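You operate a simulated robot arm through the tools that you are given. There is no shell and no other tool. Be economical: measure what you need, move in short steps, check, and stop when the job is done.

Carry out the task below with a simulated robot arm. There is one attempt and no reset: what you move stays moved.

Task
Dry the salt meter's well, then zero the meter on pure water.
Fine: use the cloth marked METER; shut the flap; cloth and bottle go back. Set down upright: pure dropper bottle.

It is judged by the outcome, as a careful person would: the job done as asked, and still so three seconds after it is handed in. It fails if anything else is knocked over, pushed out of place, dropped, spilled or broken. Flat cloth is picked up by pressing the open fingertips on it (5 to 10 N) and closing them slowly along it; thin cloth reads only 2 to 8 mm in the jaws.

Robot
A 7-joint arm with a two-finger parallel gripper on a trunk, on a base that drives. Base frame: it is fixed to the floor where the robot stands at the start and does not move with it; the origin is under the middle of the robot, x ahead of it, y to its left, z up; the surface under the hand at the start is at about z = 0.9. Units: m, degrees, N and s.
Its first joint turns from -149.0 to 149.0 degrees. Places, roughly: salt meter [0.4, 0.5, 1]; salt meter flap [0.4, 0.5, 1]; trim dial [0.4, 0.4, 1]; well of the salt meter [0.3, 0.5, 0.9]; zero button of the salt meter [0.4, 0.4, 0.9]. Payload 3.5 kg.
The tool frame sits at the grasp point between the pads (the TCP): z along the fingers, y along the line on which they close. The tips reach 0.023 m beyond it. The gripper opens to 0.094 m. The fingers are 0.038 m wide and 0.01 m thick; the gripper's body (0.054 by 0.096 m) begins 0.039 m behind the TCP.
Orientation is that of the tool frame in the base frame, as [roll, pitch, yaw] about the fixed x, y, z axes, in that order (R = Rz(yaw) Ry(pitch) Rx(roll)). With the fingers straight down and closing along the base's y, the tool's x points along the base's -x, its y along +y and its z along -z.

Tools
- The arm moves only by the tool arm_command. Its argument "plan" is a list of rows, each a list of 7 numbers: the opening, from 0 (shut) to 1 (fully open), then the shift along the tool's x, y, z in m, then the turn, a rotation vector about the tool's x, y, z in degrees. In form: [[grip, dx, dy, dz, wx, wy, wz], ...]. A call has 1 to 12 rows; each row shifts and turns the commanded pose from where the row before left it, along the tool's axes as they then stand. Rows are played at 5 a second. More than 0.05 m and 8.6 degrees between two rows, or a gripper value outside its range, and nothing of the call is played. A pose out of reach is approached as far as the arm can. The call stops where the force on the tool passes 90 N (or 10 N more than at its start, if that is more) or the arm is blocked; 0.2 s more then pass. Each finger travels about 0.153 m/s and halts on what it meets, pressing with about 23 N; the grip force reading is that of the motor and also rises with nothing between the fingers. The clock runs only during rows and for 0.2 s after the last one: add rows that do not move to give the fingers time. The reply holds the time, the measured pose of the TCP, the force on the tool along the base axes, the opening and the grip force, in the units named above and with some noise, with the torque about the TCP (base axes, N m) and any sound that the robot's microphone picked up, and new pictures: "pictures" is both (left out), scene, wrist or none.
- Cameras (640 x 400 px; columns grow to the right, rows downward): "scene" is now at [-0.2524, 0.2209, 1.2993]; the picture's right is [0.23, -0.97, 0.00], its down [-0.28, -0.07, -0.96] and it looks along [0.93, 0.22, -0.29] (base axes); focal length 259 px, centre (320, 200). "wrist" rides on the gripper at [0.086, 0.016, -0.074] in the tool frame; the picture's right is [-0.18, 0.98, 0.00], its down [-0.58, -0.11, -0.81] and it looks along [-0.79, -0.15, 0.59] (tool axes); focal length 243 px, centre (320, 200). There is no depth. A picture from a camera that has moved, and an enlarged one, comes with that camera's place and axes in the base frame and with its lens. The place of the scene camera against the robot may be out by one fixed shift of up to 0.025 m in any direction.
- roll_base(legs): drives the robot by 1 to 6 legs, each [ahead, left, turn to the left] in m, m and degrees, along the robot's own axes; the way and the turn of a leg run together, so that a leg with both is an arc; at most 1.5 m and 180 degrees a leg. The arm and the cameras ride along, it lands a little off, and it stops where it bumps. It gives what a move gives, and a new picture of the scene camera.
- aim_head(pan, tilt): turns the head with the scene camera to pan (to the left, within 143 degrees either way) and tilt (down, from -29 to 69), counted from straight ahead of the robot. It gives what a move gives, and a new picture of the scene camera.
- close_up(camera, box): a new picture of the part [left, top, right, bottom] of that camera's present view, enlarged. The clock stands still meanwhile.
- finish_job(): hands the job in; it is judged then, once.

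Go step by step. Nothing tells you exact positions but the pictures and the camera data: compare them with the known pose of the tool, close in by small moves and look again before you grip or let go. The budget is 120 turns and 260 pictures, counting those below and the enlarged ones. Unless the task says otherwise, let go and move clear before handing in, and close with one line.

The tools are called as name(argument=value, ...) on one line, values as JSON. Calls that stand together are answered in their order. arm_command: Moves the arm, as the interface text tells. Its arguments: {"type":"object","properties":{"plan":{"type":"array","items":{"type":"array","items":{"type":"number"}}},"pictures":{"type":"string","enum":["both","scene","wrist","none"]}},"required":["plan"]} The other tools are called the same way: roll_base (legs) drives the base; aim_head (pan, tilt) turns the head that bears the scene camera; close_up (camera, box) takes an enlarged picture of a part of a camera's view; finish_job () hands the job in.

At the start:

```text
time: 0.0
tool_pos: [0.5683, 0.6894, 1.1825]
ee_rot: [179.9, 0.0, 180.0]
wrist_force: [0.0, -0.3, -0.2]
ft_torque: [0.02, 0.0, 0.0]
grip_width: 0.0941
grip_force: 0.1
robot x, y, heading: [0.0038, 0.0037, -0.0]
head pan, tilt: [13.5, 17.0]
```

scene: 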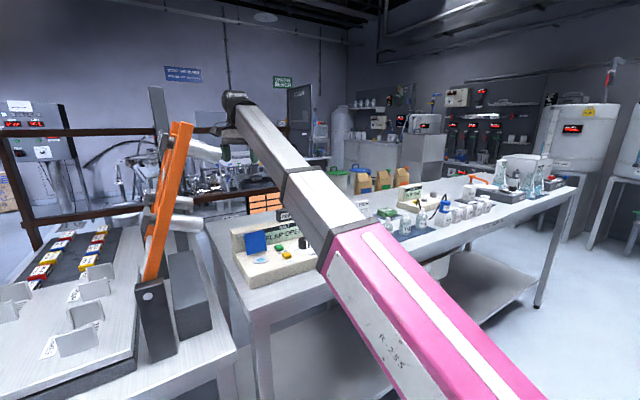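
wrist: 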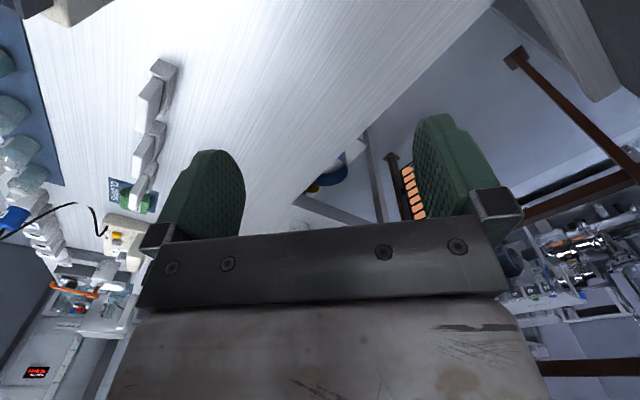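

I see a bench with the salt meter (blue flap, "FLAP OPEN") ahead-left and rows of small objects behind. I'll enlarge the meter and the bench first.

close_up(camera="scene", box=[220, 170, 380, 300])

close_up(camera="scene", box=[340, 150, 580, 260])

close_up(camera="scene", box=[0, 210, 150, 370])

```text
3.08 times, centred on (300, 235) of scene
camera zoom: at [-0.2524, 0.2209, 1.2993], right [0.23, -0.97, 0.0], down [-0.28, -0.07, -0.96], along [0.93, 0.22, -0.29], focal length 797 px, centre (382, 92)
```

zoom: 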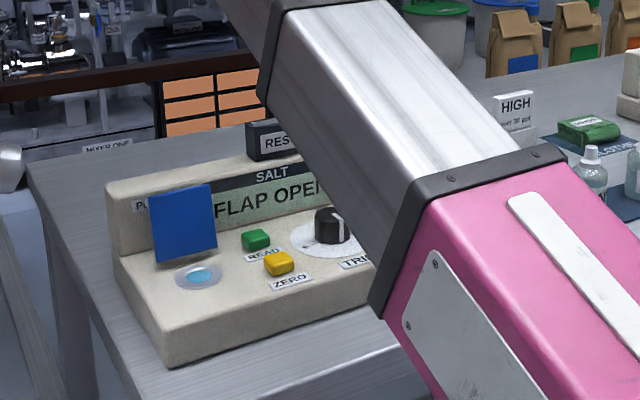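

```text
2.67 times, centred on (460, 205) of scene
camera zoom: at [-0.2524, 0.2209, 1.2993], right [0.23, -0.97, 0.0], down [-0.28, -0.07, -0.96], along [0.93, 0.22, -0.29], focal length 691 px, centre (-53, 187)
```

zoom: 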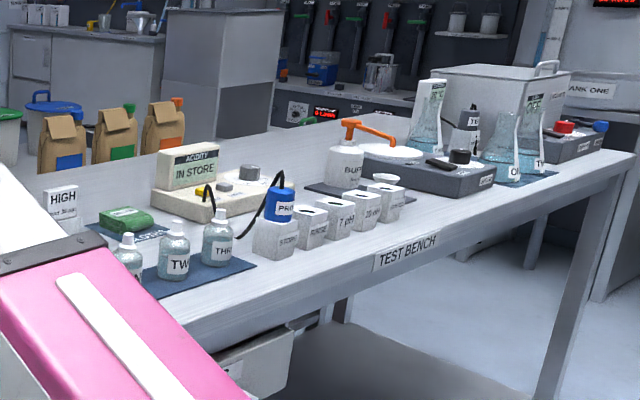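

```text
2.50 times, centred on (75, 290) of scene
camera zoom: at [-0.2524, 0.2209, 1.2993], right [0.23, -0.97, 0.0], down [-0.28, -0.07, -0.96], along [0.93, 0.22, -0.29], focal length 648 px, centre (932, -25)
```

zoom: 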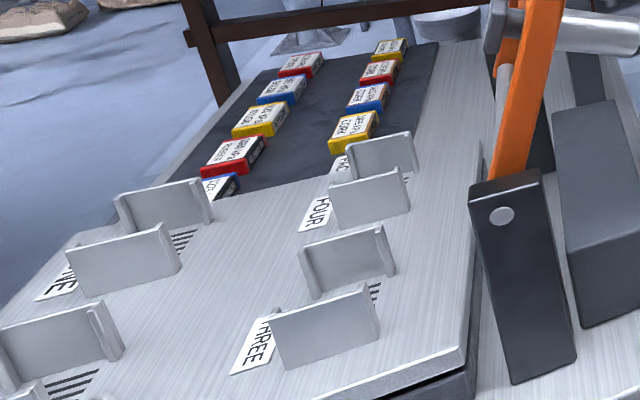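

The arm hides part of the bench, so I swing the hand right at height to uncover the middle.

arm_command(plan=[[1, 0, -0.05, -0.01, 0, 0, 0], [1, 0, -0.05, -0.01, 0, 0, 0], [1, 0, -0.05, -0.01, 0, 0, 0], [1, 0, -0.05, -0.01, 0, 0, 0], [1, 0, -0.05, -0.01, 0, 0, 0], [1, 0, -0.05, -0.01, 0, 0, 0], [1, 0, -0.05, 0, 0, 0, 0], [1, 0, -0.05, 0, 0, 0, 0], [1, 0, -0.05, 0, 0, 0, 0], [1, 0, -0.05, 0, 0, 0, 0], [1, 0, -0.05, 0, 0, 0, 0], [1, 0, -0.05, 0, 0, 0, 0]])

close_up(camera="scene", box=[200, 150, 400, 300])

```text
refused: row 1 steps farther than a row can; nothing moved
```

```text
2.67 times, centred on (300, 225) of scene
camera zoom: at [-0.2524, 0.2209, 1.2993], right [0.23, -0.97, 0.0], down [-0.28, -0.07, -0.96], along [0.93, 0.22, -0.29], focal length 691 px, centre (373, 133)
```

zoom: 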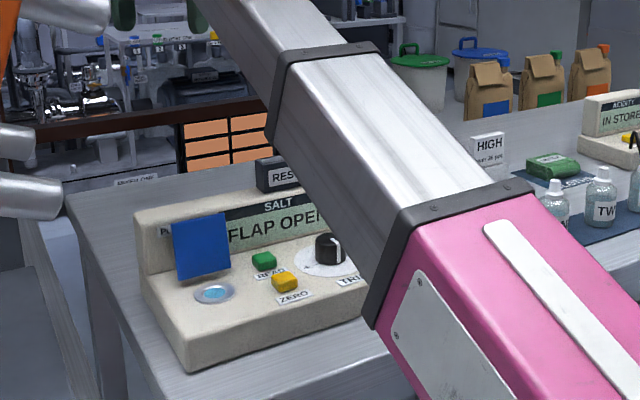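

The step was slightly too long, so I'll shorten it.

arm_command(plan=[[1, 0, -0.048, -0.01, 0, 0, 0], [1, 0, -0.048, -0.01, 0, 0, 0], [1, 0, -0.048, -0.01, 0, 0, 0], [1, 0, -0.048, -0.01, 0, 0, 0], [1, 0, -0.048, -0.01, 0, 0, 0], [1, 0, -0.048, -0.01, 0, 0, 0], [1, 0, -0.048, 0, 0, 0, 0], [1, 0, -0.048, 0, 0, 0, 0], [1, 0, -0.048, 0, 0, 0, 0], [1, 0, -0.048, 0, 0, 0, 0], [1, 0, -0.048, 0, 0, 0, 0], [1, 0, -0.048, 0, 0, 0, 0]])

close_up(camera="scene", box=[200, 150, 400, 300])

```text
time: 2.5
tool_pos: [0.6322, 0.1859, 1.093]
ee_rot: [179.5, 0.7, 178.0]
wrist_force: [2.1, 18.7, -5.2]
ft_torque: [-1.78, -0.41, -1.9]
grip_width: 0.0942
grip_force: 0.0
out of reach, approached as far as the arm can: row 1, 2, 3, 4, 5, 6, 7, 8, 9, 10, 11, 12
robot x, y, heading: [0.002, -0.0003, 0.0]
head pan, tilt: [13.5, 17.0]
stopped in row 12: the force on the tool passed its limit at 120 N (the readings are from after the stop); the commanded pose is now the measured one
camera scene: at [-0.2524, 0.2208, 1.2993], right [0.23, -0.97, 0.0], down [-0.28, -0.07, -0.96], along [0.93, 0.22, -0.29], focal length 259 px, centre (320, 200)
camera wrist: at [0.5455, 0.2048, 1.1653], right [0.22, 0.98, 0.01], down [0.57, -0.14, 0.81], along [0.79, -0.17, -0.58], focal length 243 px, centre (320, 200)
```

scene: 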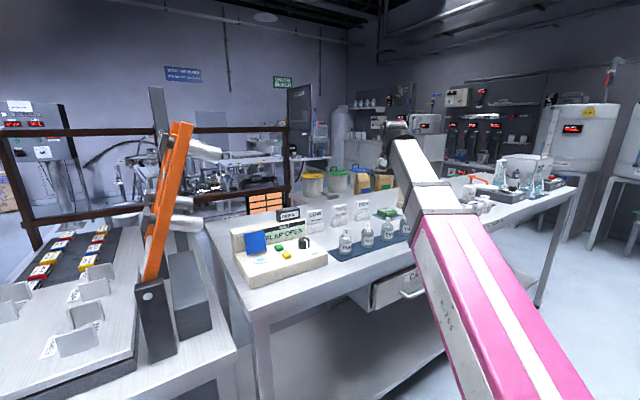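
wrist: 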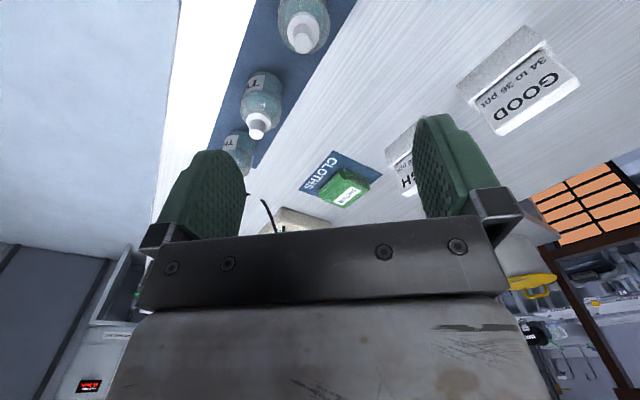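

```text
2.67 times, centred on (300, 225) of scene
camera zoom: at [-0.2524, 0.2208, 1.2993], right [0.23, -0.97, 0.0], down [-0.28, -0.07, -0.96], along [0.93, 0.22, -0.29], focal length 691 px, centre (373, 133)
```

zoom: 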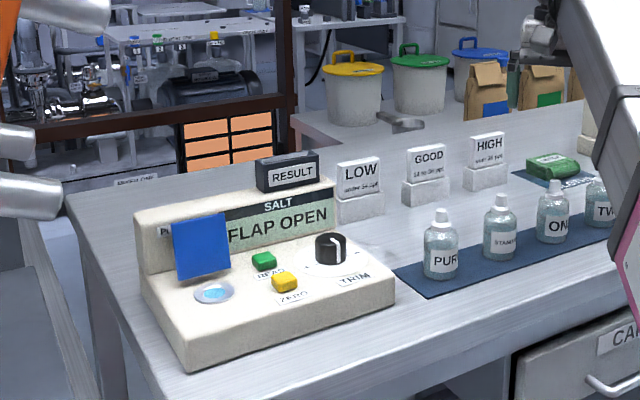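

Now I see PURE, STANDARD and sample bottles on a mat, and a cloth pile near a "CLOTHS" mat. I'll zoom in on the labels.

close_up(camera="wrist", box=[280, 140, 400, 240])

close_up(camera="scene", box=[330, 190, 430, 260])

close_up(camera="scene", box=[225, 200, 335, 290])

```text
4.00 times, centred on (340, 190) of wrist
camera zoom: at [0.5455, 0.2048, 1.1653], right [0.22, 0.98, 0.01], down [0.57, -0.14, 0.81], along [0.79, -0.17, -0.58], focal length 970 px, centre (240, 240)
```

zoom: 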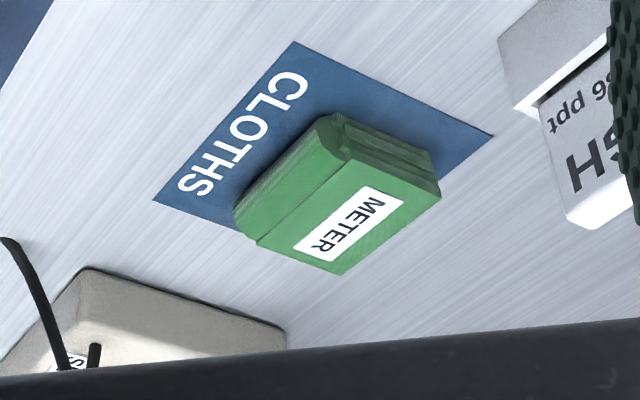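

```text
5.71 times, centred on (380, 225) of scene
camera zoom: at [-0.2524, 0.2208, 1.2993], right [0.23, -0.97, 0.0], down [-0.28, -0.07, -0.96], along [0.93, 0.22, -0.29], focal length 1481 px, centre (-23, 57)
```

zoom: 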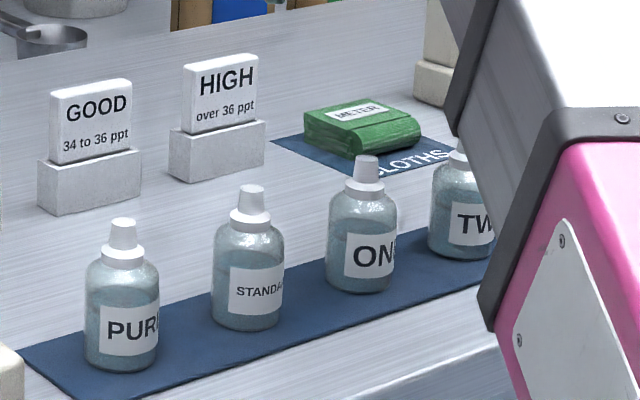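

```text
4.44 times, centred on (280, 245) of scene
camera zoom: at [-0.2524, 0.2208, 1.2993], right [0.23, -0.97, 0.0], down [-0.28, -0.07, -0.96], along [0.93, 0.22, -0.29], focal length 1152 px, centre (498, 0)
```

zoom: 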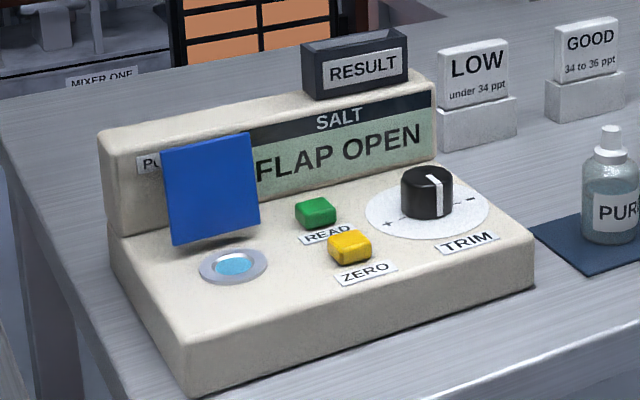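

Only one cloth is in sight, marked METER, at about (0.85, 0.18), and the PURE bottle is at about (0.49, 0.31). The bench runs about 45° to my axes. I'll check whether the arm is free after that stop.

arm_command(plan=[[1, 0, 0.01, 0, 0, 0, 0], [1, 0, 0.01, 0, 0, 0, 0], [1, 0, 0, 0, 0, 0, 0]], pictures="none")

```text
time: 3.3
tool_pos: [0.6326, 0.2055, 1.0927]
ee_rot: [179.5, 0.5, 178.2]
wrist_force: [0.2, 0.7, -0.1]
ft_torque: [0.02, -0.03, 0.0]
grip_width: 0.094
grip_force: 0.1
robot x, y, heading: [0.0013, 0.0019, 0.3]
head pan, tilt: [13.5, 17.0]
```

The arm is free again. I'll turn the hand about 47° so it lines up with the bench, with the camera on the front side looking across.

arm_command(plan=[[1, 0, 0, 0, 0, 0, -8], [1, 0, 0, 0, 0, 0, -8], [1, 0, 0, 0, 0, 0, -8], [1, 0, 0, 0, 0, 0, -8], [1, 0, 0, 0, 0, 0, -8], [1, 0, 0, 0, 0, 0, -7], [1, 0, 0, 0, 0, 0, 0]])

```text
time: 3.7
tool_pos: [0.6319, 0.2068, 1.0939]
ee_rot: [178.9, 0.7, 179.9]
wrist_force: [0.3, 20.6, -3.8]
ft_torque: [-1.82, -0.4, -1.96]
grip_width: 0.0941
grip_force: 0.0
robot x, y, heading: [0.0015, -0.0042, 0.1]
head pan, tilt: [13.5, 17.0]
stopped in row 1: the force on the tool passed its limit at 145 N (the readings are from after the stop); the commanded pose is now the measured one
camera scene: at [-0.2525, 0.2208, 1.2993], right [0.23, -0.97, 0.0], down [-0.28, -0.07, -0.96], along [0.93, 0.22, -0.29], focal length 259 px, centre (320, 200)
camera wrist: at [0.5451, 0.2221, 1.1658], right [0.19, 0.98, 0.02], down [0.57, -0.12, 0.81], along [0.8, -0.14, -0.58], focal length 243 px, centre (320, 200)
```

scene: 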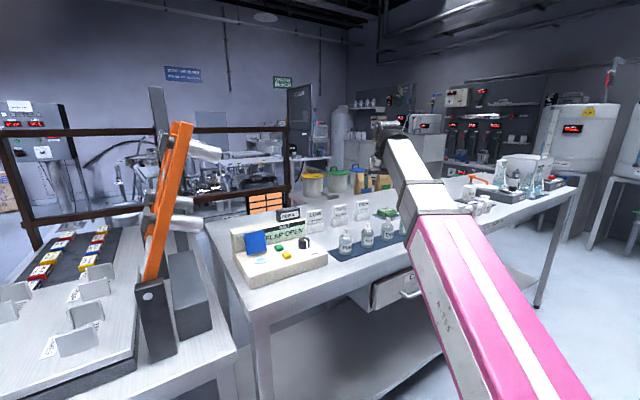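
wrist: 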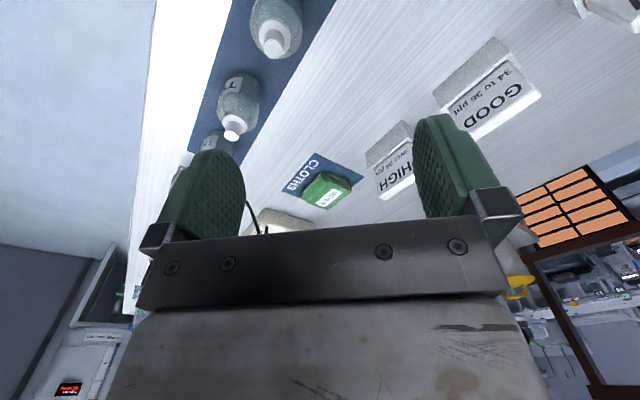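

Turning that way presses the hand against the arm itself. I'll turn the other way to yaw 135, which closes across the bench and keeps the camera to the side.

arm_command(plan=[[1, 0, 0, 0, 0, 0, 7], [1, 0, 0, 0, 0, 0, 8], [1, 0, 0, 0, 0, 0, 8], [1, 0, 0, 0, 0, 0, 8], [1, 0, 0, 0, 0, 0, 8], [1, 0, 0, 0, 0, 0, 6], [1, 0, 0, 0, 0, 0, 0]])

```text
time: 5.3
tool_pos: [0.6333, 0.2064, 1.0923]
ee_rot: [178.8, -0.2, 135.1]
wrist_force: [-0.5, -0.3, 0.2]
ft_torque: [0.01, 0.01, 0.0]
grip_width: 0.0938
grip_force: 0.0
robot x, y, heading: [0.0026, 0.0025, -0.1]
head pan, tilt: [13.5, 17.0]
camera scene: at [-0.2525, 0.2208, 1.2993], right [0.23, -0.97, 0.0], down [-0.28, -0.07, -0.96], along [0.93, 0.22, -0.29], focal length 259 px, centre (320, 200)
camera wrist: at [0.5822, 0.2785, 1.1669], right [0.82, 0.57, 0.02], down [0.33, -0.5, 0.8], along [0.46, -0.65, -0.6], focal length 243 px, centre (320, 200)
```

scene: 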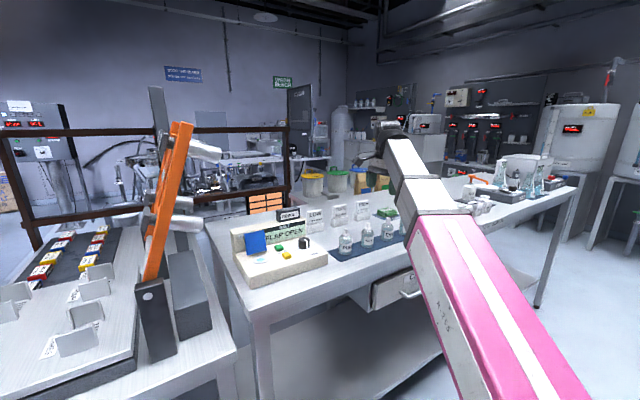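
wrist: 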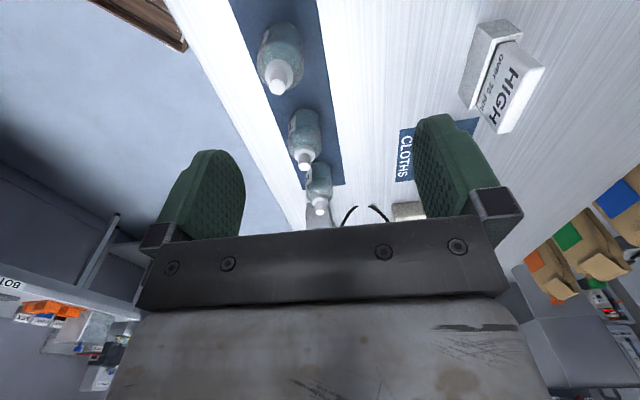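

This pose is free. I'll move across toward the cloth while staying high, stopping short to look.

arm_command(plan=[[1, -0.02, 0.036, 0, 0, 0, 0], [1, -0.02, 0.036, 0, 0, 0, 0], [1, -0.02, 0.036, 0, 0, 0, 0], [1, -0.02, 0.034, 0, 0, 0, 0], [1, 0, 0, 0, 0, 0, 0]], pictures="wrist")

```text
time: 6.5
tool_pos: [0.7896, 0.2517, 1.0963]
ee_rot: [178.8, -0.2, 135.1]
wrist_force: [0.5, 0.4, -0.6]
ft_torque: [0.0, 0.02, -0.03]
grip_width: 0.094
grip_force: 0.1
robot x, y, heading: [-0.0007, 0.001, 0.2]
head pan, tilt: [13.5, 17.0]
camera wrist: at [0.7383, 0.3228, 1.1698], right [0.82, 0.57, 0.02], down [0.33, -0.5, 0.8], along [0.46, -0.65, -0.6], focal length 243 px, centre (320, 200)
```

wrist: 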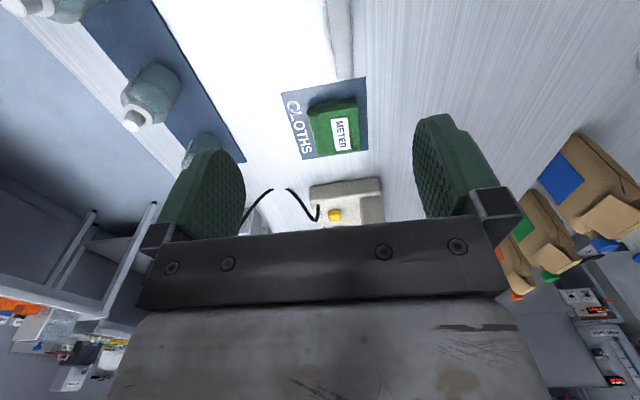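

close_up(camera="wrist", box=[265, 65, 385, 165])

```text
4.00 times, centred on (325, 115) of wrist
camera zoom: at [0.7383, 0.3228, 1.1698], right [0.82, 0.57, 0.02], down [0.33, -0.5, 0.8], along [0.46, -0.65, -0.6], focal length 970 px, centre (300, 540)
```

zoom: 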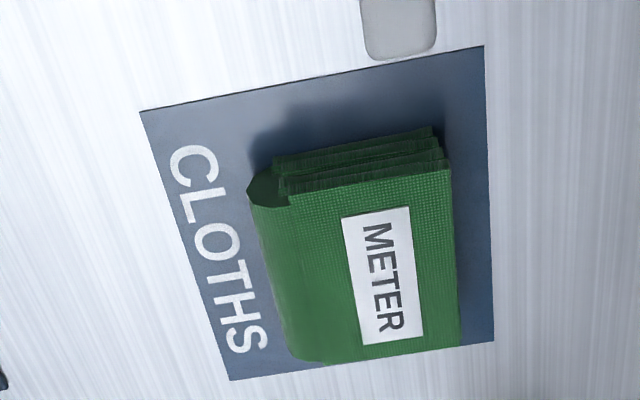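

The METER pad measures about 66 × 56 mm, 20 mm thick, centred near (0.866, 0.180). I'll go above it and stop just over it to check.

arm_command(plan=[[1, -0.035, 0.001, 0, 0, 0, 0], [1, -0.035, 0.001, 0, 0, 0, 0], [1, -0.035, 0.001, 0, 0, 0, 0], [1, 0, 0, 0.04, 0, 0, 0], [1, 0, 0, 0.04, 0, 0, 0], [1, 0, 0, 0.04, 0, 0, 0], [1, 0, 0, 0, 0, 0, 0]])

```text
time: 8.1
tool_pos: [0.8683, 0.1816, 0.9758]
ee_rot: [178.8, -0.2, 135.3]
wrist_force: [0.1, 1.1, -0.4]
ft_torque: [0.0, 0.05, 0.0]
grip_width: 0.094
grip_force: 0.1
robot x, y, heading: [-0.0001, -0.0003, -0.0]
head pan, tilt: [13.5, 17.0]
camera scene: at [-0.2524, 0.2208, 1.2993], right [0.23, -0.97, 0.0], down [-0.28, -0.07, -0.96], along [0.93, 0.22, -0.29], focal length 259 px, centre (320, 200)
camera wrist: at [0.817, 0.253, 1.0495], right [0.82, 0.57, 0.02], down [0.33, -0.5, 0.8], along [0.46, -0.65, -0.6], focal length 243 px, centre (320, 200)
```

scene: 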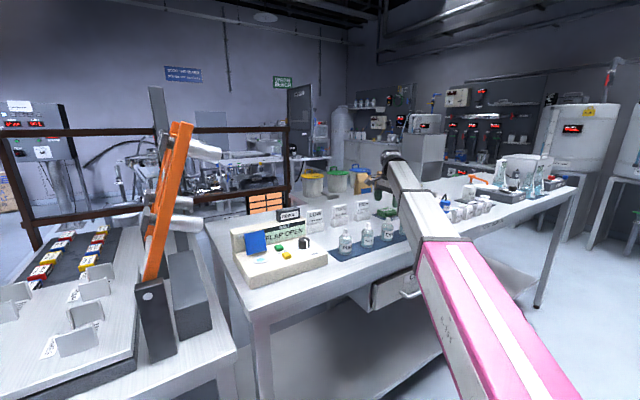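
wrist: 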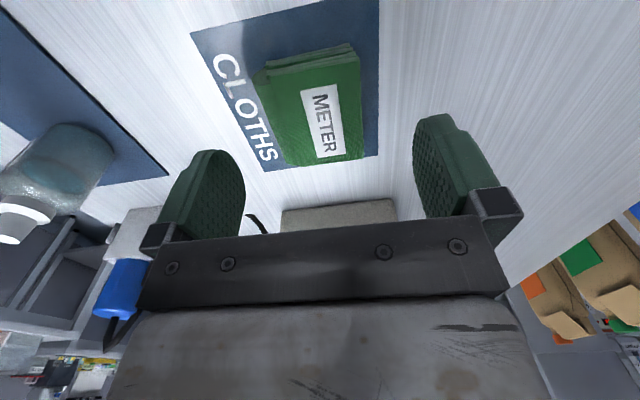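

The pad sits centred between the fingers. I'll descend to straddle its upper part, checking force.

arm_command(plan=[[1, 0, 0, 0.015, 0, 0, 0], [1, 0, 0, 0.015, 0, 0, 0], [1, 0, 0, 0.013, 0, 0, 0], [1, 0, 0, 0, 0, 0, 0]], pictures="wrist")

```text
time: 9.1
tool_pos: [0.8678, 0.1817, 0.9329]
ee_rot: [178.8, -0.2, 135.2]
wrist_force: [-0.4, 1.0, -0.3]
ft_torque: [0.01, -0.03, 0.01]
grip_width: 0.0942
grip_force: 0.1
robot x, y, heading: [-0.0003, 0.0016, -0.3]
head pan, tilt: [13.5, 17.0]
camera wrist: at [0.8171, 0.2534, 1.0063], right [0.82, 0.57, 0.02], down [0.33, -0.5, 0.8], along [0.46, -0.65, -0.6], focal length 243 px, centre (320, 200)
```

wrist: 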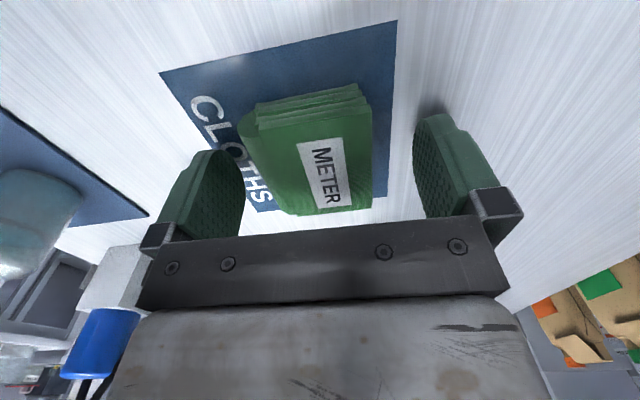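

The pad is between the fingers. I'll close gently and watch the opening.

arm_command(plan=[[0.85, 0, 0, 0, 0, 0, 0], [0.75, 0, 0, 0, 0, 0, 0], [0.68, 0, 0, 0, 0, 0, 0], [0.62, 0, 0, 0, 0, 0, 0], [0.56, 0, 0, 0, 0, 0, 0], [0.5, 0, 0, 0, 0, 0, 0], [0.45, 0, 0, 0, 0, 0, 0], [0.45, 0, 0, 0, 0, 0, 0]], pictures="wrist")

```text
time: 10.9
tool_pos: [0.8676, 0.1821, 0.9318]
ee_rot: [178.8, -0.3, 135.2]
wrist_force: [-0.5, 0.1, 1.2]
ft_torque: [-0.02, 0.01, 0.02]
grip_width: 0.0486
grip_force: 23.4
robot x, y, heading: [0.0011, 0.0041, 0.1]
head pan, tilt: [13.5, 17.0]
camera wrist: at [0.8171, 0.2534, 1.0064], right [0.82, 0.57, 0.02], down [0.33, -0.5, 0.8], along [0.46, -0.65, -0.6], focal length 243 px, centre (320, 200)
```

wrist: 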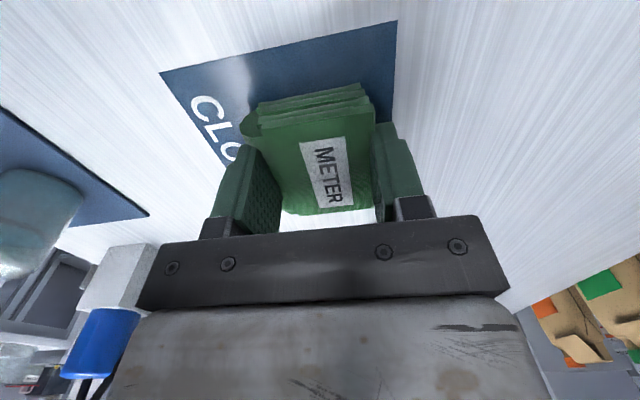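

The fingers hold the pad at about 49 mm with full force. I'll firm up the grip and lift a little to test.

arm_command(plan=[[0.4, 0, 0, 0, 0, 0, 0], [0.4, 0, 0, -0.015, 0, 0, 0], [0.4, 0, 0, -0.025, 0, 0, 0], [0.4, 0, 0, 0, 0, 0, 0]], pictures="wrist")

```text
time: 11.9
tool_pos: [0.8674, 0.1813, 0.9721]
ee_rot: [178.9, -0.3, 135.3]
wrist_force: [-0.2, 0.3, -1.0]
ft_torque: [-0.03, 0.04, 0.01]
grip_width: 0.0485
grip_force: 22.9
robot x, y, heading: [0.0005, -0.0016, 0.0]
head pan, tilt: [13.5, 17.0]
camera wrist: at [0.8168, 0.2536, 1.046], right [0.82, 0.57, 0.02], down [0.33, -0.5, 0.8], along [0.46, -0.65, -0.6], focal length 243 px, centre (320, 200)
```

wrist: 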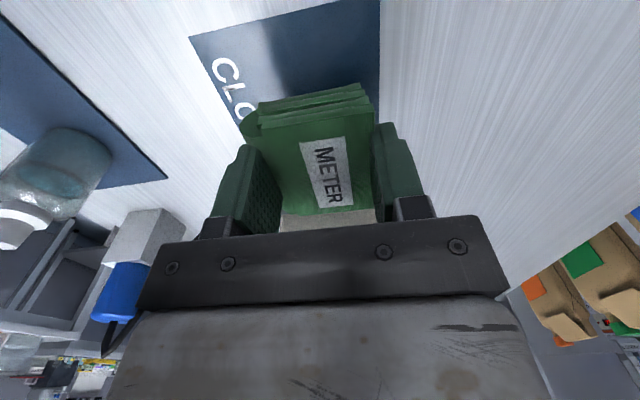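

The cloth is held. I'll lift clear and carry it along the bench front, high above the bottles, toward the meter.

arm_command(plan=[[0.4, 0, 0, -0.048, 0, 0, 0], [0.4, 0, 0, -0.048, 0, 0, 0], [0.4, 0, 0, -0.048, 0, 0, 0], [0.4, 0.03, -0.03, 0, 0, 0, 0], [0.4, 0.03, -0.03, 0, 0, 0, 0], [0.4, 0.03, -0.03, 0, 0, 0, 0], [0.4, 0.03, -0.03, 0, 0, 0, 0], [0.4, 0.045, -0.005, 0, 0, 0, 0], [0.4, 0.045, -0.005, 0, 0, 0, 0], [0.4, 0.045, -0.005, 0, 0, 0, 0], [0.4, 0.045, -0.005, 0, 0, 0, 0], [0.4, 0.0, 0, 0, 0, 0, 0]])

```text
time: 14.5
tool_pos: [0.5645, 0.2957, 1.094]
ee_rot: [178.2, 0.0, 135.1]
wrist_force: [-0.2, 0.0, -0.8]
ft_torque: [0.0, -0.02, -0.02]
grip_width: 0.0487
grip_force: 23.2
out of reach, approached as far as the arm can: row 9, 10, 11
robot x, y, heading: [-0.0002, -0.0034, -0.1]
head pan, tilt: [13.5, 17.0]
camera scene: at [-0.2525, 0.2208, 1.2993], right [0.23, -0.97, 0.0], down [-0.28, -0.07, -0.96], along [0.93, 0.22, -0.29], focal length 259 px, centre (320, 200)
camera wrist: at [0.5128, 0.3669, 1.168], right [0.82, 0.57, 0.03], down [0.32, -0.5, 0.8], along [0.47, -0.65, -0.6], focal length 243 px, centre (320, 200)
```

scene: 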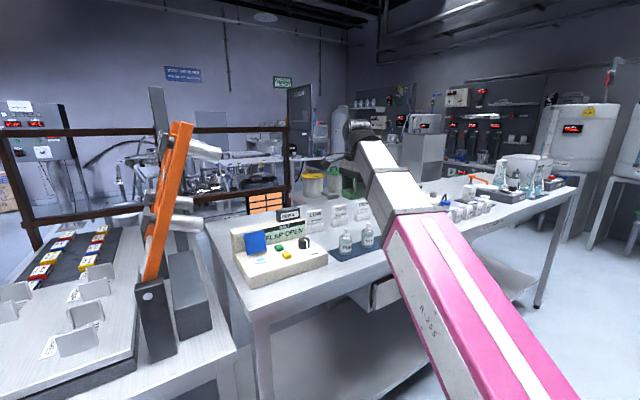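
wrist: 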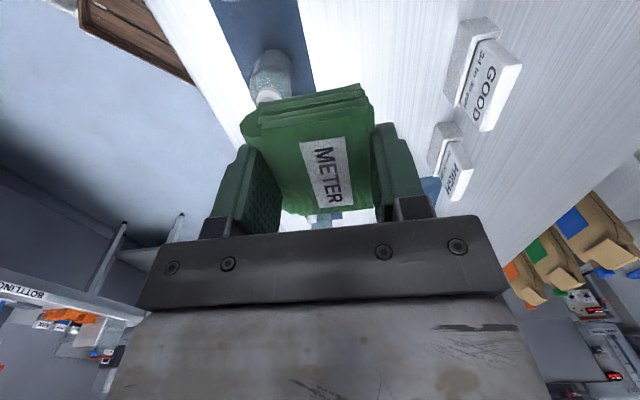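

The arm can't go that high this close in, so I'll lower slightly to about z 1.07 and continue toward the well, stopping short of it.

arm_command(plan=[[0.4, 0, 0, 0.045, 0, 0, 0], [0.4, 0.045, -0.003, 0, 0, 0, 0], [0.4, 0.045, -0.003, 0, 0, 0, 0], [0.4, 0.045, -0.003, 0, 0, 0, 0], [0.4, 0.045, -0.003, 0, 0, 0, 0], [0.4, 0.045, -0.003, 0, 0, 0, 0], [0.4, 0, 0, 0, 0, 0, 0]])

close_up(camera="scene", box=[220, 190, 350, 290])

```text
time: 16.1
tool_pos: [0.3955, 0.4445, 1.0507]
ee_rot: [178.7, -0.2, 135.2]
wrist_force: [0.2, 0.4, -1.0]
ft_torque: [-0.01, -0.04, -0.02]
grip_width: 0.0484
grip_force: 22.7
robot x, y, heading: [-0.0005, -0.0037, 0.0]
head pan, tilt: [13.5, 17.0]
camera scene: at [-0.2525, 0.2208, 1.2993], right [0.23, -0.97, 0.0], down [-0.28, -0.07, -0.96], along [0.93, 0.22, -0.29], focal length 259 px, centre (320, 200)
camera wrist: at [0.3451, 0.5151, 1.1244], right [0.82, 0.57, 0.02], down [0.33, -0.5, 0.8], along [0.46, -0.65, -0.6], focal length 243 px, centre (320, 200)
```

scene: 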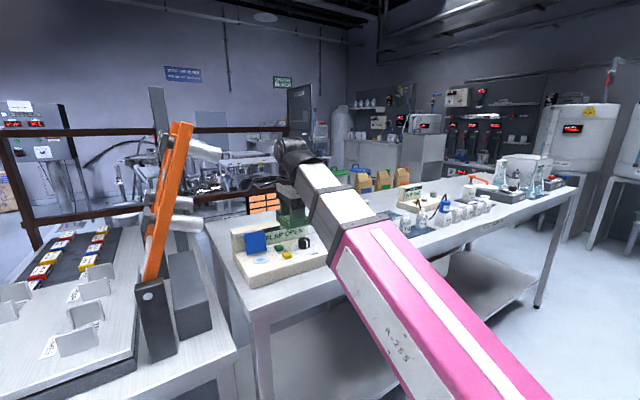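
wrist: 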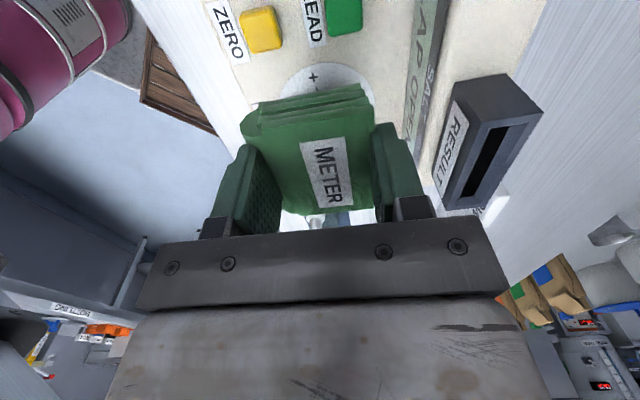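

```text
4.00 times, centred on (285, 240) of scene
camera zoom: at [-0.2525, 0.2208, 1.2993], right [0.23, -0.97, 0.0], down [-0.28, -0.07, -0.96], along [0.93, 0.22, -0.29], focal length 1037 px, centre (460, 40)
```

zoom: 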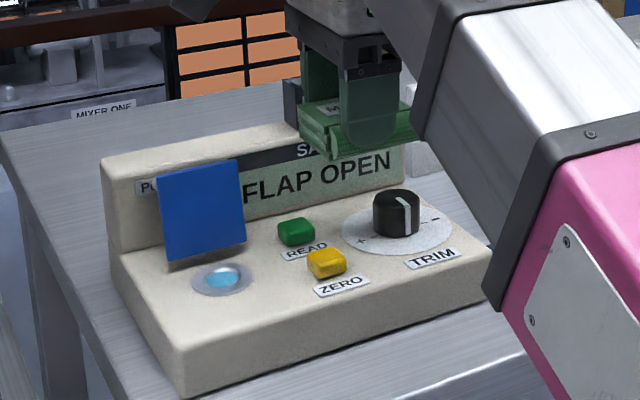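

The view confirms my bench estimates, with ZERO near (0.350, 0.452). I'll move the last 10 cm to just above the well, a little to the front so it stays clear of the flap.

arm_command(plan=[[0.4, 0.036, -0.003, 0, 0, 0, 0], [0.4, 0.036, -0.003, 0, 0, 0, 0], [0.4, 0.035, -0.003, 0, 0, 0, 0], [0.4, 0, 0, 0, 0, 0, 0]])

close_up(camera="scene", box=[200, 170, 360, 290])

```text
time: 17.1
tool_pos: [0.3131, 0.5129, 1.0499]
ee_rot: [178.7, -0.2, 135.0]
wrist_force: [0.3, 0.1, -0.5]
ft_torque: [-0.04, 0.0, 0.0]
grip_width: 0.0485
grip_force: 22.9
robot x, y, heading: [-0.0006, -0.0008, -0.1]
head pan, tilt: [13.5, 17.0]
camera scene: at [-0.2525, 0.2208, 1.2993], right [0.23, -0.97, 0.0], down [-0.28, -0.07, -0.96], along [0.93, 0.22, -0.29], focal length 259 px, centre (320, 200)
camera wrist: at [0.2626, 0.5844, 1.1239], right [0.82, 0.57, 0.02], down [0.33, -0.5, 0.8], along [0.46, -0.65, -0.6], focal length 243 px, centre (320, 200)
```

scene: 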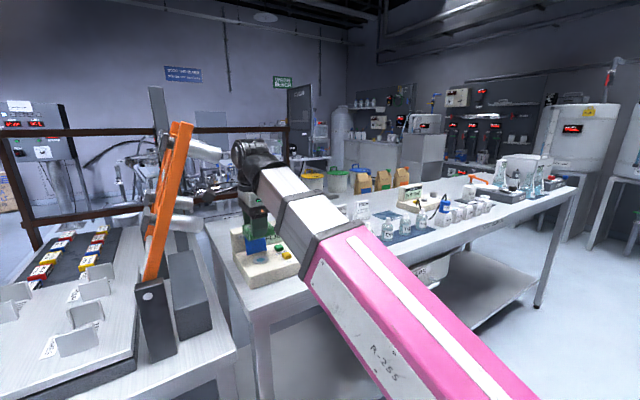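
wrist: 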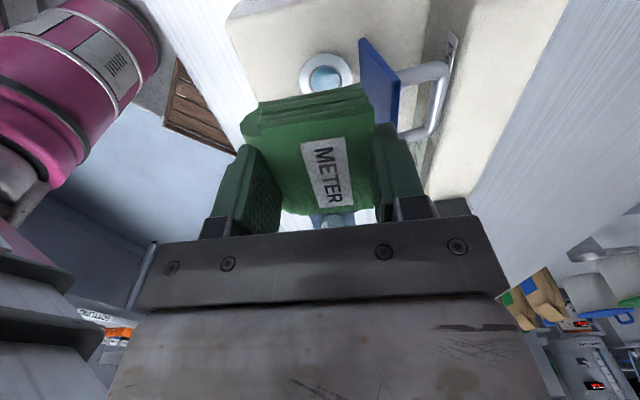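

```text
3.33 times, centred on (280, 230) of scene
camera zoom: at [-0.2525, 0.2208, 1.2993], right [0.23, -0.97, 0.0], down [-0.28, -0.07, -0.96], along [0.93, 0.22, -0.29], focal length 864 px, centre (453, 100)
```

zoom: 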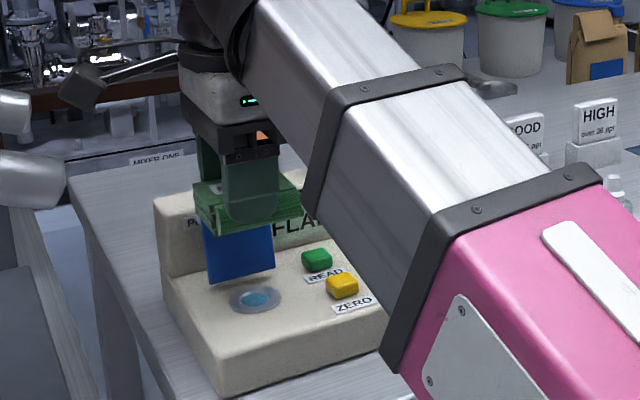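

The well is at about (0.321, 0.516) and the flap stands upright behind it, held by bracket arms. I'll look closely at the clearance.

close_up(camera="wrist", box=[280, 10, 480, 135])

```text
3.20 times, centred on (380, 72) of wrist
camera zoom: at [0.2626, 0.5844, 1.1239], right [0.82, 0.57, 0.02], down [0.33, -0.5, 0.8], along [0.46, -0.65, -0.6], focal length 776 px, centre (128, 608)
```

zoom: 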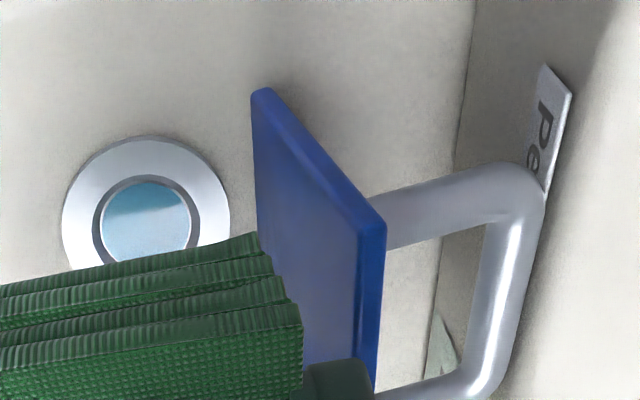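

The flap leans back slightly and its front face is about 26 mm behind the well centre. I'll shift 6 mm to the front and descend to just above the well.

arm_command(plan=[[0.4, -0.004, -0.006, 0, 0, 0, 0], [0.4, 0, 0, 0.03, 0, 0, 0], [0.4, 0, 0, 0.03, 0, 0, 0], [0.4, 0, 0, 0, 0, 0, 0]])

close_up(camera="scene", box=[200, 190, 330, 290])

```text
time: 18.1
tool_pos: [0.3098, 0.5075, 0.9893]
ee_rot: [178.8, -0.1, 135.3]
wrist_force: [-0.2, -0.4, -0.5]
ft_torque: [-0.01, 0.0, -0.01]
grip_width: 0.0488
grip_force: 23.1
robot x, y, heading: [0.0, -0.0009, 0.1]
head pan, tilt: [13.5, 17.0]
camera scene: at [-0.2525, 0.2209, 1.2993], right [0.23, -0.97, 0.0], down [-0.28, -0.07, -0.96], along [0.93, 0.22, -0.29], focal length 259 px, centre (320, 200)
camera wrist: at [0.26, 0.5786, 1.064], right [0.82, 0.57, 0.02], down [0.33, -0.5, 0.8], along [0.46, -0.65, -0.6], focal length 243 px, centre (320, 200)
```

scene: 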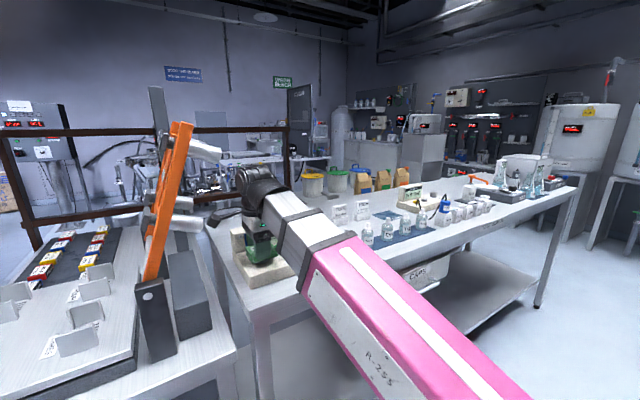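
wrist: 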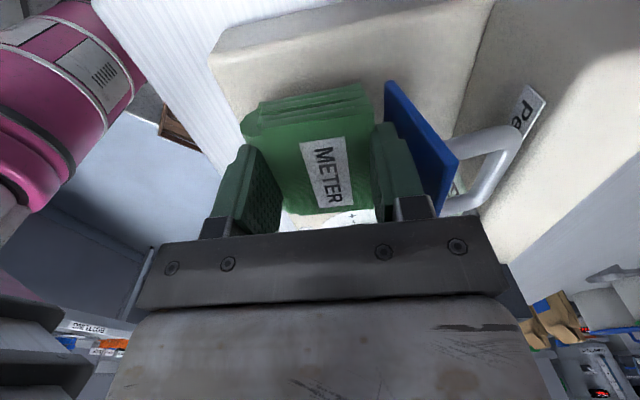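

```text
4.00 times, centred on (265, 240) of scene
camera zoom: at [-0.2525, 0.2209, 1.2993], right [0.23, -0.97, 0.0], down [-0.28, -0.07, -0.96], along [0.93, 0.22, -0.29], focal length 1037 px, centre (540, 40)
```

zoom: 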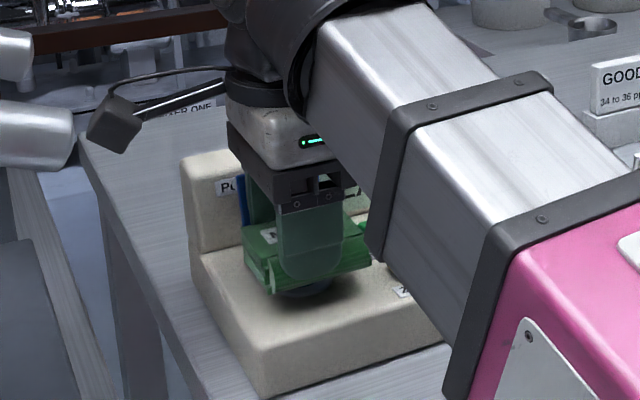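

The pad hovers over the well with the flap clear. I'll descend slowly until it presses.

arm_command(plan=[[0.4, 0, 0, 0.006, 0, 0, 0], [0.4, 0, 0, 0.006, 0, 0, 0], [0.4, 0, 0, 0.003, 0, 0, 0], [0.4, 0, 0, 0, 0, 0, 0]], pictures="none")

```text
time: 19.1
tool_pos: [0.3114, 0.5079, 0.9751]
ee_rot: [178.8, -0.2, 135.2]
wrist_force: [-2.0, -1.7, 18.3]
ft_torque: [-0.12, 0.03, 0.01]
grip_width: 0.0485
grip_force: 22.1
robot x, y, heading: [-0.0015, -0.0003, -0.0]
head pan, tilt: [13.5, 17.0]
```

The pad presses at 18 N. I'll ease off a little and rub gently over the well.

arm_command(plan=[[0.4, 0, 0, -0.0008, 0, 0, 0], [0.4, 0.006, 0, 0, 0, 0, 0], [0.4, 0, 0.004, 0, 0, 0, 0], [0.4, -0.006, 0, 0, 0, 0, 0], [0.4, -0.006, 0, 0, 0, 0, 0], [0.4, 0, -0.006, 0, 0, 0, 0], [0.4, 0.006, 0, 0, 0, 0, 0], [0.4, 0.006, 0, 0, 0, 0, 0], [0.4, 0, 0.006, 0, 0, 0, 0], [0.4, -0.006, 0, 0, 0, 0, 0], [0.4, 0, -0.004, 0, 0, 0, 0], [0.4, 0, 0, 0, 0, 0, 0]], pictures="wrist")

```text
time: 21.7
tool_pos: [0.3138, 0.5081, 0.9768]
ee_rot: [178.8, -0.1, 135.1]
wrist_force: [0.9, 0.2, -0.4]
ft_torque: [0.0, -0.01, 0.03]
grip_width: 0.0484
grip_force: 22.8
robot x, y, heading: [0.0027, 0.0005, 0.0]
head pan, tilt: [13.5, 17.0]
camera wrist: at [0.262, 0.579, 1.0503], right [0.82, 0.57, 0.02], down [0.32, -0.5, 0.8], along [0.46, -0.65, -0.6], focal length 243 px, centre (320, 200)
```

wrist: 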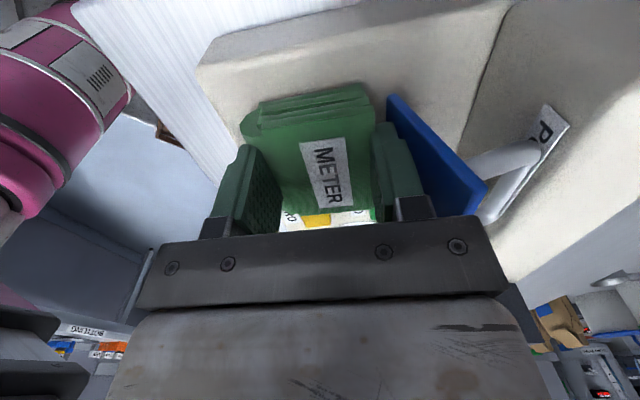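

Contact was lost with that lift, so I'll press again and rub while in contact.

arm_command(plan=[[0.4, 0, 0, 0.0012, 0, 0, 0], [0.4, 0.006, 0, 0, 0, 0, 0], [0.4, 0, 0.004, 0, 0, 0, 0], [0.4, -0.006, 0, 0, 0, 0, 0], [0.4, -0.006, 0, 0, 0, 0, 0], [0.4, 0, -0.006, 0, 0, 0, 0], [0.4, 0.006, 0, 0, 0, 0, 0], [0.4, 0.006, 0, 0, 0, 0, 0], [0.4, 0, 0.006, 0, 0, 0, 0], [0.4, -0.006, 0, 0, 0, 0, 0], [0.4, 0, -0.004, 0, 0, 0, 0], [0.4, 0, 0, 0, 0, 0, 0]], pictures="none")

```text
time: 24.3
tool_pos: [0.3119, 0.5089, 0.9743]
ee_rot: [178.8, -0.3, 135.2]
wrist_force: [-16.9, 9.4, 17.8]
ft_torque: [0.22, 0.36, 0.12]
grip_width: 0.0486
grip_force: 22.6
robot x, y, heading: [-0.0013, 0.0029, -0.1]
head pan, tilt: [13.5, 17.0]
```

It pressed at 18 N while rubbing. I'll lift and look at the well.

arm_command(plan=[[0.4, 0, 0, -0.01, 0, 0, 0], [0.4, 0, -0.004, -0.032, 0, 0, 0], [0.4, 0, 0, -0.032, 0, 0, 0], [0.4, 0, 0, 0, 0, 0, 0]], pictures="none")

close_up(camera="wrist", box=[280, 10, 480, 135])

close_up(camera="scene", box=[200, 190, 330, 290])

```text
time: 25.3
tool_pos: [0.3064, 0.5026, 1.0473]
ee_rot: [178.8, -0.2, 135.3]
wrist_force: [-0.1, 0.1, 0.3]
ft_torque: [-0.01, -0.01, 0.01]
grip_width: 0.0486
grip_force: 23.1
robot x, y, heading: [0.0012, -0.0045, -0.1]
head pan, tilt: [13.5, 17.0]
```

```text
3.20 times, centred on (380, 72) of wrist
camera zoom: at [0.2555, 0.5746, 1.1212], right [0.82, 0.57, 0.02], down [0.33, -0.5, 0.8], along [0.46, -0.65, -0.6], focal length 776 px, centre (128, 608)
```

zoom: 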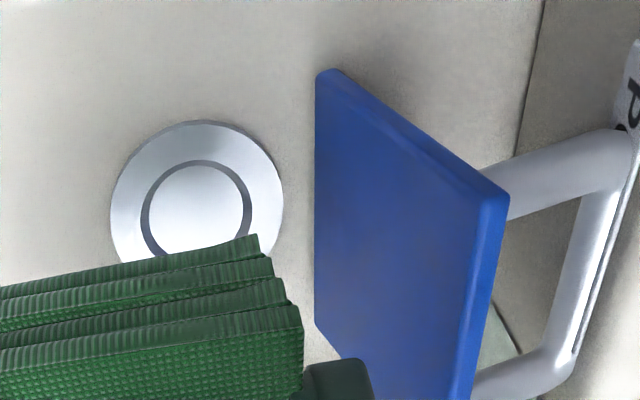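

```text
4.00 times, centred on (265, 240) of scene
camera zoom: at [-0.2525, 0.2208, 1.2993], right [0.23, -0.97, 0.0], down [-0.28, -0.07, -0.96], along [0.93, 0.22, -0.29], focal length 1037 px, centre (540, 40)
```

zoom: 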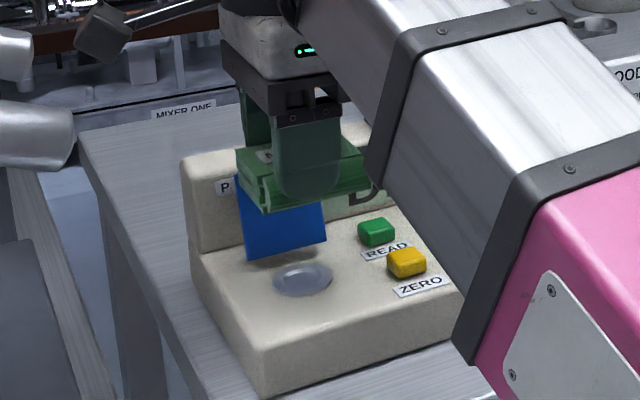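

The well is dry now. I'll carry the cloth back along the same route.

arm_command(plan=[[0.4, -0.045, 0, -0.006, 0, 0, 0], [0.4, -0.045, 0, -0.006, 0, 0, 0], [0.4, -0.045, 0, -0.006, 0, 0, 0], [0.4, -0.045, 0, -0.006, 0, 0, 0], [0.4, -0.045, 0, -0.006, 0, 0, 0], [0.4, -0.045, 0, -0.006, 0, 0, 0], [0.4, -0.0443, 0.0213, 0, 0, 0, 0], [0.4, -0.0443, 0.0213, 0, 0, 0, 0], [0.4, -0.0443, 0.0213, 0, 0, 0, 0], [0.4, -0.0443, 0.0213, 0, 0, 0, 0], [0.4, -0.0443, 0.0213, 0, 0, 0, 0], [0.4, -0.0443, 0.0213, 0, 0, 0, 0]], pictures="none")

arm_command(plan=[[0.4, -0.0443, 0.0213, 0, 0, 0, 0], [0.4, -0.0443, 0.0213, 0, 0, 0, 0], [0.4, 0, 0, 0, 0, 0, 0]])

```text
time: 27.9
tool_pos: [0.7832, 0.2168, 1.0745]
ee_rot: [178.8, -0.2, 135.2]
wrist_force: [0.0, 0.0, -0.2]
ft_torque: [-0.02, 0.01, 0.02]
grip_width: 0.0487
grip_force: 23.2
out of reach, approached as far as the arm can: row 2, 3, 5
robot x, y, heading: [0.0035, 0.001, -0.1]
head pan, tilt: [13.5, 17.0]
```

```text
time: 28.7
tool_pos: [0.8733, 0.1845, 1.0737]
ee_rot: [178.7, -0.3, 135.2]
wrist_force: [-0.4, 0.6, -0.2]
ft_torque: [0.01, 0.01, 0.01]
grip_width: 0.0486
grip_force: 22.8
robot x, y, heading: [0.0014, 0.0006, -0.1]
head pan, tilt: [13.5, 17.0]
camera scene: at [-0.2525, 0.2208, 1.2993], right [0.23, -0.97, 0.0], down [-0.28, -0.07, -0.96], along [0.93, 0.22, -0.29], focal length 259 px, centre (320, 200)
camera wrist: at [0.8226, 0.2571, 1.1475], right [0.82, 0.57, 0.02], down [0.33, -0.5, 0.8], along [0.46, -0.65, -0.6], focal length 243 px, centre (320, 200)
```

scene: 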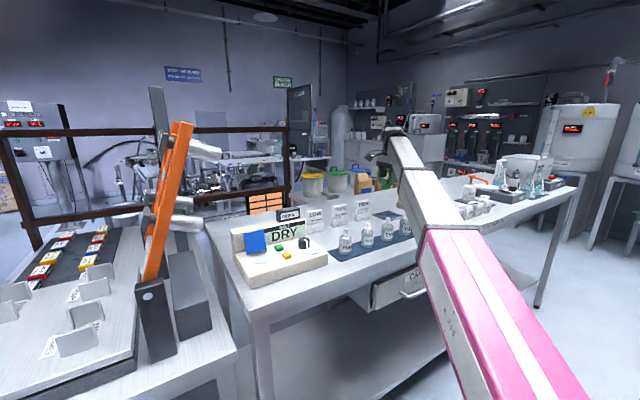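
wrist: 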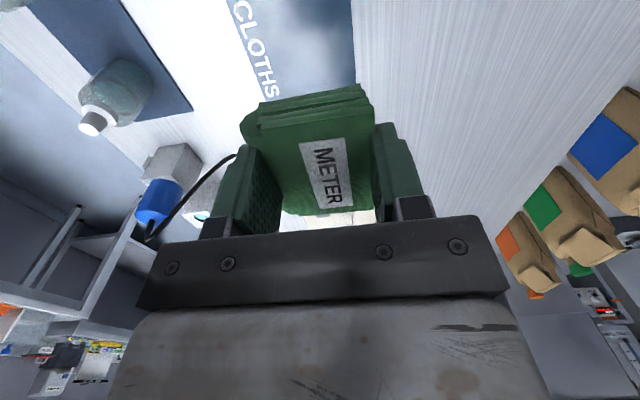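

The meter reads DRY. I'll lower the cloth back onto its mat in the same place.

arm_command(plan=[[0.4, 0.002, -0.006, 0.03, 0, 0, 0], [0.4, 0, 0, 0.03, 0, 0, 0], [0.4, 0, 0, 0.03, 0, 0, 0], [0.4, 0, 0, 0.03, 0, 0, 0], [0.4, 0, 0, 0.012, 0, 0, 0], [0.4, 0, 0, 0.006, 0, 0, 0], [0.4, 0, 0, 0, 0, 0, 0]], pictures="wrist")

```text
time: 30.3
tool_pos: [0.8715, 0.186, 0.9363]
ee_rot: [178.8, -0.2, 135.2]
wrist_force: [-0.5, -0.3, -0.1]
ft_torque: [-0.01, 0.0, -0.01]
grip_width: 0.0485
grip_force: 23.5
robot x, y, heading: [-0.0035, -0.0017, -0.2]
head pan, tilt: [13.5, 17.0]
camera wrist: at [0.8205, 0.258, 1.0097], right [0.82, 0.57, 0.02], down [0.33, -0.5, 0.8], along [0.46, -0.65, -0.6], focal length 243 px, centre (320, 200)
```

wrist: 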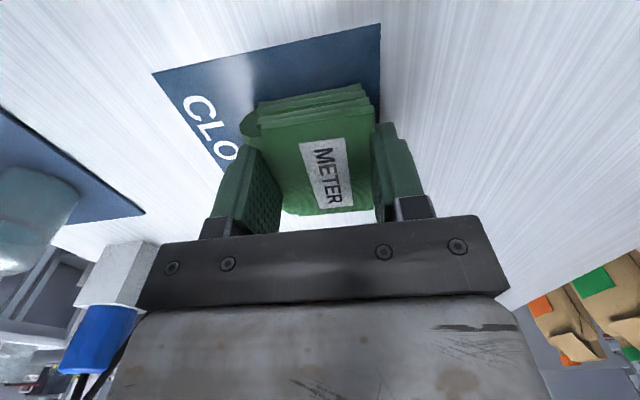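

It's about 5 mm too far back from the original spot, so I'll shift forward, lower to contact and release.

arm_command(plan=[[0.4, 0, -0.005, 0, 0, 0, 0], [0.4, 0, 0, 0.003, 0, 0, 0], [0.4, 0, 0, 0.001, 0, 0, 0], [0.4, 0, 0, 0, 0, 0, 0]], pictures="wrist")

```text
time: 31.3
tool_pos: [0.8668, 0.1835, 0.9317]
ee_rot: [178.8, -0.2, 135.2]
wrist_force: [0.1, 0.1, 4.5]
ft_torque: [0.01, 0.14, -0.01]
grip_width: 0.0487
grip_force: 23.0
robot x, y, heading: [0.0035, -0.0008, -0.2]
head pan, tilt: [13.5, 17.0]
camera wrist: at [0.8165, 0.2542, 1.006], right [0.82, 0.57, 0.02], down [0.33, -0.5, 0.8], along [0.46, -0.65, -0.6], focal length 243 px, centre (320, 200)
```

wrist: 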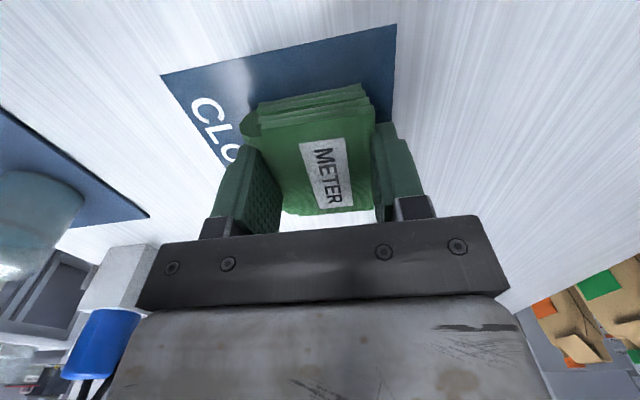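

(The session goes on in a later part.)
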